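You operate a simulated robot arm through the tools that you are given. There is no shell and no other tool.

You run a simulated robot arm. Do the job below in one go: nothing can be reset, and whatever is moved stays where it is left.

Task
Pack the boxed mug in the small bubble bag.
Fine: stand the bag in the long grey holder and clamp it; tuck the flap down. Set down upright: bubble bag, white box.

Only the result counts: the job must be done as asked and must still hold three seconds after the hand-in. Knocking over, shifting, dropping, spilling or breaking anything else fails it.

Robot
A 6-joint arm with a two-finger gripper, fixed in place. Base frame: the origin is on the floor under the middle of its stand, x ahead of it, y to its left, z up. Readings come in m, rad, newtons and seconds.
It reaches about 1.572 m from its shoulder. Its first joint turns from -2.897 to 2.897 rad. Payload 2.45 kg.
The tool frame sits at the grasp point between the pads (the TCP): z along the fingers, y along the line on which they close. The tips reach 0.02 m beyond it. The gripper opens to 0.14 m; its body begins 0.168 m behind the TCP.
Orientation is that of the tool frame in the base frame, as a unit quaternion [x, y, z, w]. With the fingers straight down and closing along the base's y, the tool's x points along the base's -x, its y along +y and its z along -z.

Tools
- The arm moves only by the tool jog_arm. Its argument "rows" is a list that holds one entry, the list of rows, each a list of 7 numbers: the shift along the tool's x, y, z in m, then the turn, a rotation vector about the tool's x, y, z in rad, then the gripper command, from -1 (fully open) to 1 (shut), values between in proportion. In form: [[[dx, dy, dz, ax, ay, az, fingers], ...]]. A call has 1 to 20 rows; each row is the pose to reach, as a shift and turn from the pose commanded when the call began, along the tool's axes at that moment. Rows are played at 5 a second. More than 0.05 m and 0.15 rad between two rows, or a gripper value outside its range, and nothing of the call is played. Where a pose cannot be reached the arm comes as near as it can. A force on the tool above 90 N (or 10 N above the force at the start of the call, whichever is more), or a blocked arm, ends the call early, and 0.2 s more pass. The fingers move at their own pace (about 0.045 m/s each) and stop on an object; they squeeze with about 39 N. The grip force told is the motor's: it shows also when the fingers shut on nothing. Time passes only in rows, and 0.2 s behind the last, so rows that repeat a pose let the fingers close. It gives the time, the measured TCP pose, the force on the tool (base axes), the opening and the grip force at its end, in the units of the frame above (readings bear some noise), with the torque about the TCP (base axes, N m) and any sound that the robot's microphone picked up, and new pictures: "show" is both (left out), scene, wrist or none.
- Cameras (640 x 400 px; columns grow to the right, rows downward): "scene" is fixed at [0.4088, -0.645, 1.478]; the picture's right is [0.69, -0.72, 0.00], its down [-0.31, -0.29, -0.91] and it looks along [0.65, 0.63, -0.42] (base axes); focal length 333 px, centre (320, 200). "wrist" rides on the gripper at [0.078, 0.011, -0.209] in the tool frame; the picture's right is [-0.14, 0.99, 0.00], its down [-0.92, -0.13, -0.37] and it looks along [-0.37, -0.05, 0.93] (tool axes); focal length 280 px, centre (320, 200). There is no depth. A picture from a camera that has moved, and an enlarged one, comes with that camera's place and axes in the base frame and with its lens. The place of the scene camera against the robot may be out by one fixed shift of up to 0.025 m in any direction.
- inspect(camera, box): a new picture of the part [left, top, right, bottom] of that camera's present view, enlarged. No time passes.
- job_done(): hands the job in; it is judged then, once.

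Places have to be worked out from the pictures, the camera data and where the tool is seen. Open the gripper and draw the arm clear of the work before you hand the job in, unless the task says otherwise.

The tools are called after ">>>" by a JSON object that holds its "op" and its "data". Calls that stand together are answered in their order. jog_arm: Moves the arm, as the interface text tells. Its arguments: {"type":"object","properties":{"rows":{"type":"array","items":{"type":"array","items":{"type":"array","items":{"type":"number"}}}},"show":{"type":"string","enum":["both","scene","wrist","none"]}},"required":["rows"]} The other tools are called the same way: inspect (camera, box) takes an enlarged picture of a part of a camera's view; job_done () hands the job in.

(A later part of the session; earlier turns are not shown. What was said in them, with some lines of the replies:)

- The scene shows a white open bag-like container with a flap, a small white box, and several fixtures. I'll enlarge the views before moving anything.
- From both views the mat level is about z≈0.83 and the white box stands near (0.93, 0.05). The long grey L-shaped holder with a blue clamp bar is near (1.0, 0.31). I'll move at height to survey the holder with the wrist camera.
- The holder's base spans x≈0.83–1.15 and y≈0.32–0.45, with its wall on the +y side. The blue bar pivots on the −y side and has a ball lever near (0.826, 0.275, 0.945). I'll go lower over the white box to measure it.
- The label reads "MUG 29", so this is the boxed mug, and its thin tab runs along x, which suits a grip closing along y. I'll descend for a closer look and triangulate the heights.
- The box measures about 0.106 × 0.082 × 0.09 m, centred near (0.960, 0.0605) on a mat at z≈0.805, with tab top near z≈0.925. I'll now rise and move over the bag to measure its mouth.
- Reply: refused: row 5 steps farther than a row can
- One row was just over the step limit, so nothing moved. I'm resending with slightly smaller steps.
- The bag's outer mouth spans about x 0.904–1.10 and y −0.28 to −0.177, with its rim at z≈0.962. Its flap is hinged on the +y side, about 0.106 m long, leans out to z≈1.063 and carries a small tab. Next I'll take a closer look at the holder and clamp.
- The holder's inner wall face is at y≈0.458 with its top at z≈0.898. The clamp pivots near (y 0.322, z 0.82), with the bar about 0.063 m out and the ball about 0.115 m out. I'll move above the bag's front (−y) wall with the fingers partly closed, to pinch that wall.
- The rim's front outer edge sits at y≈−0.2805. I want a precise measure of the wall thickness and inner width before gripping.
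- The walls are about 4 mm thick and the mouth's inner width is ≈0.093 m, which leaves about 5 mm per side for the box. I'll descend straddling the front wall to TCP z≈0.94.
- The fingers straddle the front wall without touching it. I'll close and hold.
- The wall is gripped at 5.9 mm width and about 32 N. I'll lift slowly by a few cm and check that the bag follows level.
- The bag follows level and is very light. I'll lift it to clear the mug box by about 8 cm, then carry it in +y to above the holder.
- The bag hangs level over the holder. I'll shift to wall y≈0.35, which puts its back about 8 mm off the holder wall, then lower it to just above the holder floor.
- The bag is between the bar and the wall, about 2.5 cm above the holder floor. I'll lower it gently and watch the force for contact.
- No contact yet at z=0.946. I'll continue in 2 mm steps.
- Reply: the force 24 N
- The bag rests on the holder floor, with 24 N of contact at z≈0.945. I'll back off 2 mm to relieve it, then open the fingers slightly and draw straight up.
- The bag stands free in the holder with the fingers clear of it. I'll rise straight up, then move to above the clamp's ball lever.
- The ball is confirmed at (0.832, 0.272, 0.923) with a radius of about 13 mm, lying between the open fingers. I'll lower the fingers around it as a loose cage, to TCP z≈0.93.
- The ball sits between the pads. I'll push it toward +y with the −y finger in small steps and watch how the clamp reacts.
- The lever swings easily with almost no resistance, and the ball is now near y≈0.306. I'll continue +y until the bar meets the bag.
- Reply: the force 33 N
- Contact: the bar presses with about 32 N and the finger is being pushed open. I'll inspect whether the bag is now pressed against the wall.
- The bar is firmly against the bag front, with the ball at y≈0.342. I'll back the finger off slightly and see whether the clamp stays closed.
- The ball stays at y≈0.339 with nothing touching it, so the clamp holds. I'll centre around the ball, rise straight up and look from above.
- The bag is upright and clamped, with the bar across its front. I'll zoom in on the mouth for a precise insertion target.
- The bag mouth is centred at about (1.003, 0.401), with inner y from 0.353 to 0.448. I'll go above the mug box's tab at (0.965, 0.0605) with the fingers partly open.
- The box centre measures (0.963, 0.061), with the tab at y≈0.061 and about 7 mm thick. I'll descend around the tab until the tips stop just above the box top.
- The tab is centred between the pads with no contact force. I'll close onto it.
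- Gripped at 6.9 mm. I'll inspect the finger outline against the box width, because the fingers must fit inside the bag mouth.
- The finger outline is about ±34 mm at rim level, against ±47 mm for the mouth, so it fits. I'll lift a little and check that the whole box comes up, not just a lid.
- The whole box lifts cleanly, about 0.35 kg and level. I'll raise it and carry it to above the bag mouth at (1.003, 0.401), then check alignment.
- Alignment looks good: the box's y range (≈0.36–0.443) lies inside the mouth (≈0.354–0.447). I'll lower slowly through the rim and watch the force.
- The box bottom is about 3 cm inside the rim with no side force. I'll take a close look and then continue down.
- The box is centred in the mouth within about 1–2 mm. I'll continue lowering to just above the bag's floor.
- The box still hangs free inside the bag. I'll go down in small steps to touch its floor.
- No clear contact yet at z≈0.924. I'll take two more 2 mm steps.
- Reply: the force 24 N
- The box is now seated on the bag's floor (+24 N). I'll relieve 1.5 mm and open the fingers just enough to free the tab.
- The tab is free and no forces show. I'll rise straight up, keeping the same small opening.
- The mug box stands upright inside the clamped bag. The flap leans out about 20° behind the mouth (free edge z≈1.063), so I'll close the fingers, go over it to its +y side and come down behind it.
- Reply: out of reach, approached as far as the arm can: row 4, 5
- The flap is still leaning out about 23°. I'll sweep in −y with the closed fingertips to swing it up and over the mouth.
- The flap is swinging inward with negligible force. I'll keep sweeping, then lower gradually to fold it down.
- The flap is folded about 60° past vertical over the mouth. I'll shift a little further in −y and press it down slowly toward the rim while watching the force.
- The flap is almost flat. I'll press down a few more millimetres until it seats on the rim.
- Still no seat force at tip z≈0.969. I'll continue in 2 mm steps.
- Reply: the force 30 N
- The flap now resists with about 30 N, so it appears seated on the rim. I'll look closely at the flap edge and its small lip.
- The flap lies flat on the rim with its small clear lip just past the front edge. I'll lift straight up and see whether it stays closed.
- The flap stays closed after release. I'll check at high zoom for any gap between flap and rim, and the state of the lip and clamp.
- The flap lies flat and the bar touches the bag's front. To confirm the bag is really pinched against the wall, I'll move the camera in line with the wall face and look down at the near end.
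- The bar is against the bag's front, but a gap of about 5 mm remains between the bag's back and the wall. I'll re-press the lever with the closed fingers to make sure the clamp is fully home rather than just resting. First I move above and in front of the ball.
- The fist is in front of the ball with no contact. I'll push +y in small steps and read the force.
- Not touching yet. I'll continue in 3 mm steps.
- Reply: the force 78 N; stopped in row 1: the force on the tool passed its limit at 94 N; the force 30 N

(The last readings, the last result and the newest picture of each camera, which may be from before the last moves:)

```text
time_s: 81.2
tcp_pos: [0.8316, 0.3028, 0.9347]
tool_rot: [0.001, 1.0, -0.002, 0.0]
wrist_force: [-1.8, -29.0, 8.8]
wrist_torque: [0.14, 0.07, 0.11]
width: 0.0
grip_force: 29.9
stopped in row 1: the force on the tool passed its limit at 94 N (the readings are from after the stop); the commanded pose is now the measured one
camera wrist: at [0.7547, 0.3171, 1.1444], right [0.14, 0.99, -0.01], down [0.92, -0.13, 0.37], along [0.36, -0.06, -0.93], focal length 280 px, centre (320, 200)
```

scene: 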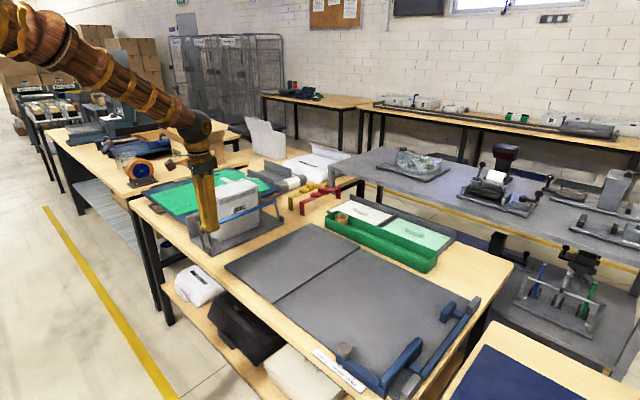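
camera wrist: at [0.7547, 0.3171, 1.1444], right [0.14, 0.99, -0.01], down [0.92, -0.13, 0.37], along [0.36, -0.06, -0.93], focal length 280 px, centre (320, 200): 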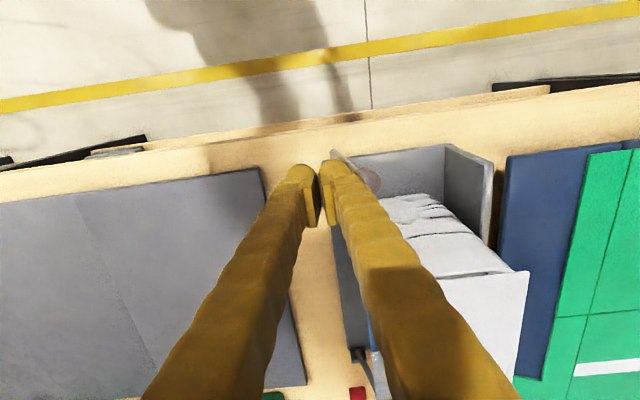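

The lever is at a firm hard stop (78–94 N with no further travel), so the clamp is fully home. I'll back off in −y and rise clear.

>>> {"op": "jog_arm", "data": {"rows": [[[0, -0.01, 0, 0, 0, 0, 1], [0, -0.025, 0, 0, 0, 0, 1], [0, -0.035, -0.02, 0, 0, 0, 1], [0, -0.035, -0.06, 0, 0, 0, 1], [0, -0.035, -0.1, 0, 0, 0, 1], [0, -0.035, -0.145, 0, 0, 0, 1], [0, -0.035, -0.19, 0, 0, 0, 0.5], [0, -0.01, -0.23, 0, 0, 0, 0], [0.02, 0.03, -0.25, 0, 0, 0, -1], [0.04, 0.07, -0.25, 0, 0, 0, -1], [0.05, 0.1, -0.25, 0, 0, 0, -1], [0.05, 0.1, -0.25, 0, 0, 0, -1]]], "show": "both"}}

>>> {"op": "inspect", "data": {"camera": "wrist", "box": [240, 120, 400, 300]}}

>>> {"op": "inspect", "data": {"camera": "scene", "box": [185, 160, 285, 250]}}

```text
time_s: 83.8
tcp_pos: [0.7822, 0.4073, 1.1853]
tool_rot: [0.0, 1.0, -0.002, -0.001]
wrist_force: [0.5, -0.2, -0.9]
wrist_torque: [-0.03, 0.01, 0.04]
width: 0.121
grip_force: 0.1
camera wrist: at [0.7056, 0.4212, 1.3935], right [0.14, 0.99, 0.0], down [0.92, -0.13, 0.37], along [0.36, -0.05, -0.93], focal length 280 px, centre (320, 200)
```

scene: 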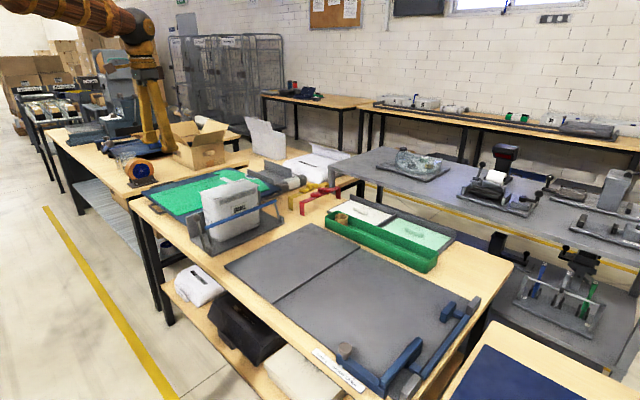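
wrist: 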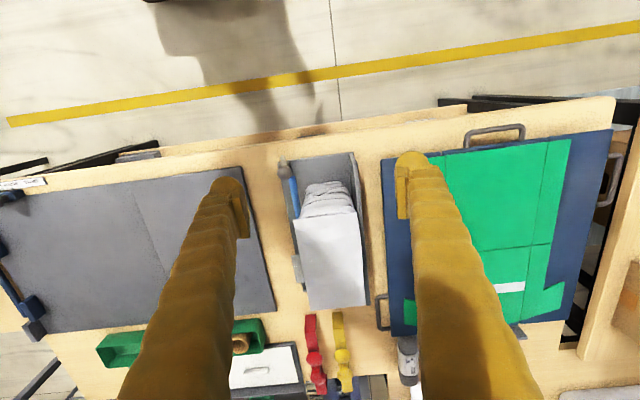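

```text
2.22 times, centred on (320, 210) of wrist
camera zoom: at [0.7056, 0.4212, 1.3935], right [0.14, 0.99, 0.0], down [0.92, -0.13, 0.37], along [0.36, -0.05, -0.93], focal length 623 px, centre (320, 178)
```

zoom: 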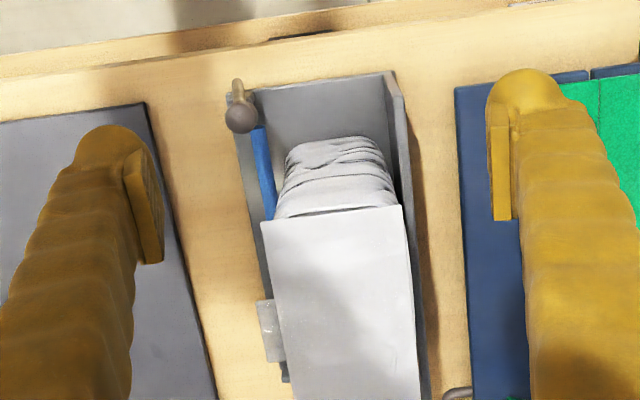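

```text
4.44 times, centred on (235, 205) of scene
camera zoom: at [0.4088, -0.645, 1.478], right [0.69, -0.72, 0.0], down [-0.31, -0.29, -0.91], along [0.65, 0.63, -0.42], focal length 1479 px, centre (698, 178)
```

zoom: 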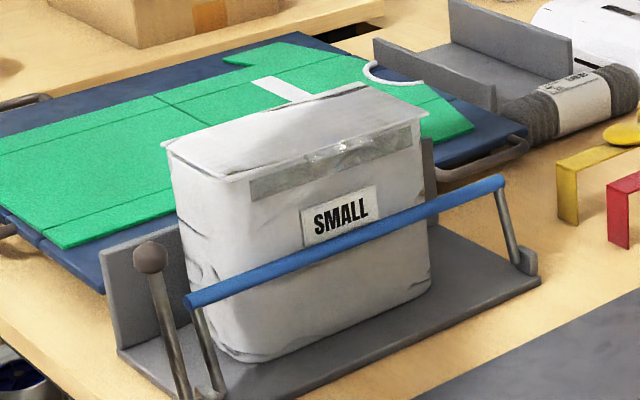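

The flap computes flat at z≈0.966 at both its front and hinge corners, the clamp is at its stop, and the bag is upright. I'll draw the open gripper well clear, back toward its start pose.

>>> {"op": "jog_arm", "data": {"rows": [[[0.01, -0.02, -0.03, 0, 0, 0, -1], [0.02, -0.06, -0.05, 0, 0, 0, -1], [0.03, -0.105, -0.06, 0, 0, 0, -1], [0.04, -0.15, -0.07, 0, 0, 0, -1], [0.05, -0.195, -0.08, 0, 0, 0, -1], [0.06, -0.24, -0.09, 0, 0, 0, -1], [0.07, -0.285, -0.1, 0, 0, 0, -1], [0.08, -0.33, -0.11, 0, 0, 0, -1], [0.09, -0.375, -0.115, 0, 0, 0, -1], [0.095, -0.42, -0.12, 0, 0, 0, -1], [0.095, -0.465, -0.12, 0, 0, 0, -1], [0.095, -0.49, -0.12, 0, 0, 0, -1], [0.095, -0.49, -0.12, 0, 0, 0, -1], [0.095, -0.49, -0.12, 0, 0, 0, -1]]], "show": "both"}}

>>> {"op": "inspect", "data": {"camera": "scene", "box": [180, 150, 300, 260]}}

>>> {"op": "inspect", "data": {"camera": "scene", "box": [195, 175, 245, 215]}}

```text
time_s: 86.8
tcp_pos: [0.6855, -0.0838, 1.3073]
tool_rot: [0.0, 1.0, -0.001, -0.001]
wrist_force: [-0.2, 0.9, -0.6]
wrist_torque: [0.0, -0.01, 0.0]
width: 0.1403
grip_force: 0.0
camera wrist: at [0.6091, -0.0704, 1.5159], right [0.14, 0.99, 0.0], down [0.92, -0.13, 0.37], along [0.36, -0.05, -0.93], focal length 280 px, centre (320, 200)
```

scene: 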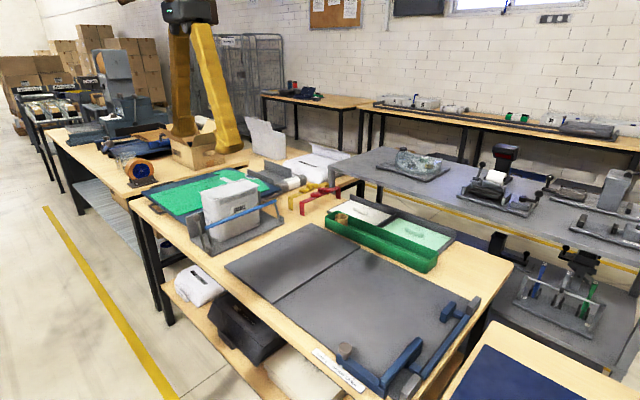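
wrist: 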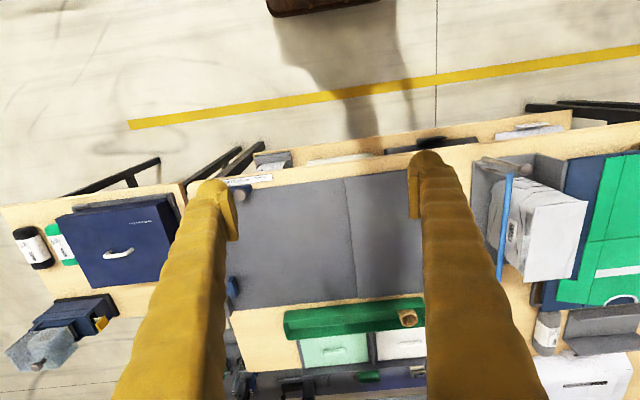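

```text
3.64 times, centred on (240, 205) of scene
camera zoom: at [0.4088, -0.645, 1.478], right [0.69, -0.72, 0.0], down [-0.31, -0.29, -0.91], along [0.65, 0.63, -0.42], focal length 1210 px, centre (611, 182)
```

zoom: 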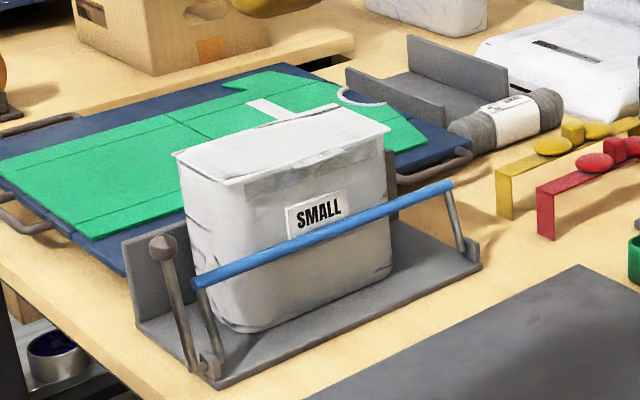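

```text
10.00 times, centred on (220, 195) of scene
camera zoom: at [0.4088, -0.645, 1.478], right [0.69, -0.72, 0.0], down [-0.31, -0.29, -0.91], along [0.65, 0.63, -0.42], focal length 3328 px, centre (1320, 250)
```

zoom: 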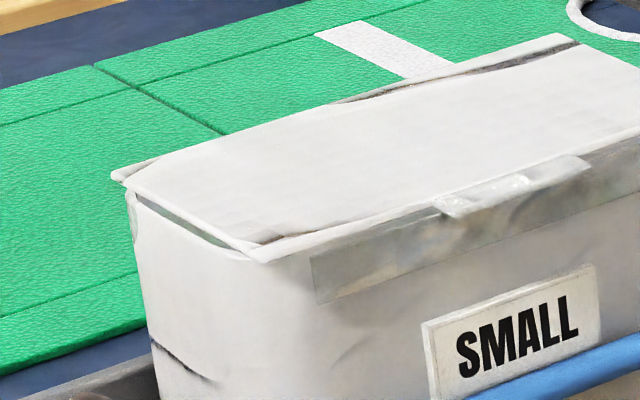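

Nothing has moved since release. The mug box is inside the small bag, which stands upright in the long grey holder with the bar at its stop and the flap flat, and the arm is clear with the gripper open. I'm handing in the job.

>>> {"op": "job_done", "data": {}}

```text
The job is handed in.
```

The boxed mug is packed in the small bubble bag. The bag stands upright and clamped in the long grey holder, with its flap folded down. I've handed the job in.

- **Mug box:** it was set down upright on the bag's floor before the fingers let go of its tab. I last saw it directly before closing the flap.
- **Clamp:** the lever is at a hard stop, and pushing it again with 78–94 N moved it no further. The bar touches the front of the bag, but a gap of about 5 mm remains between the bag's back and the holder wall. The bag is held from the front and is not squeezed tight against the wall.
- **Flap:** it lies flat on the rim and stayed there for about 14 seconds after release. Its small clear lip sticks out just past the front edge. It is part of the stiff flap, so I did not fold it in.

Nothing else in the scene looked disturbed. The arm is back near its start pose with the gripper open.
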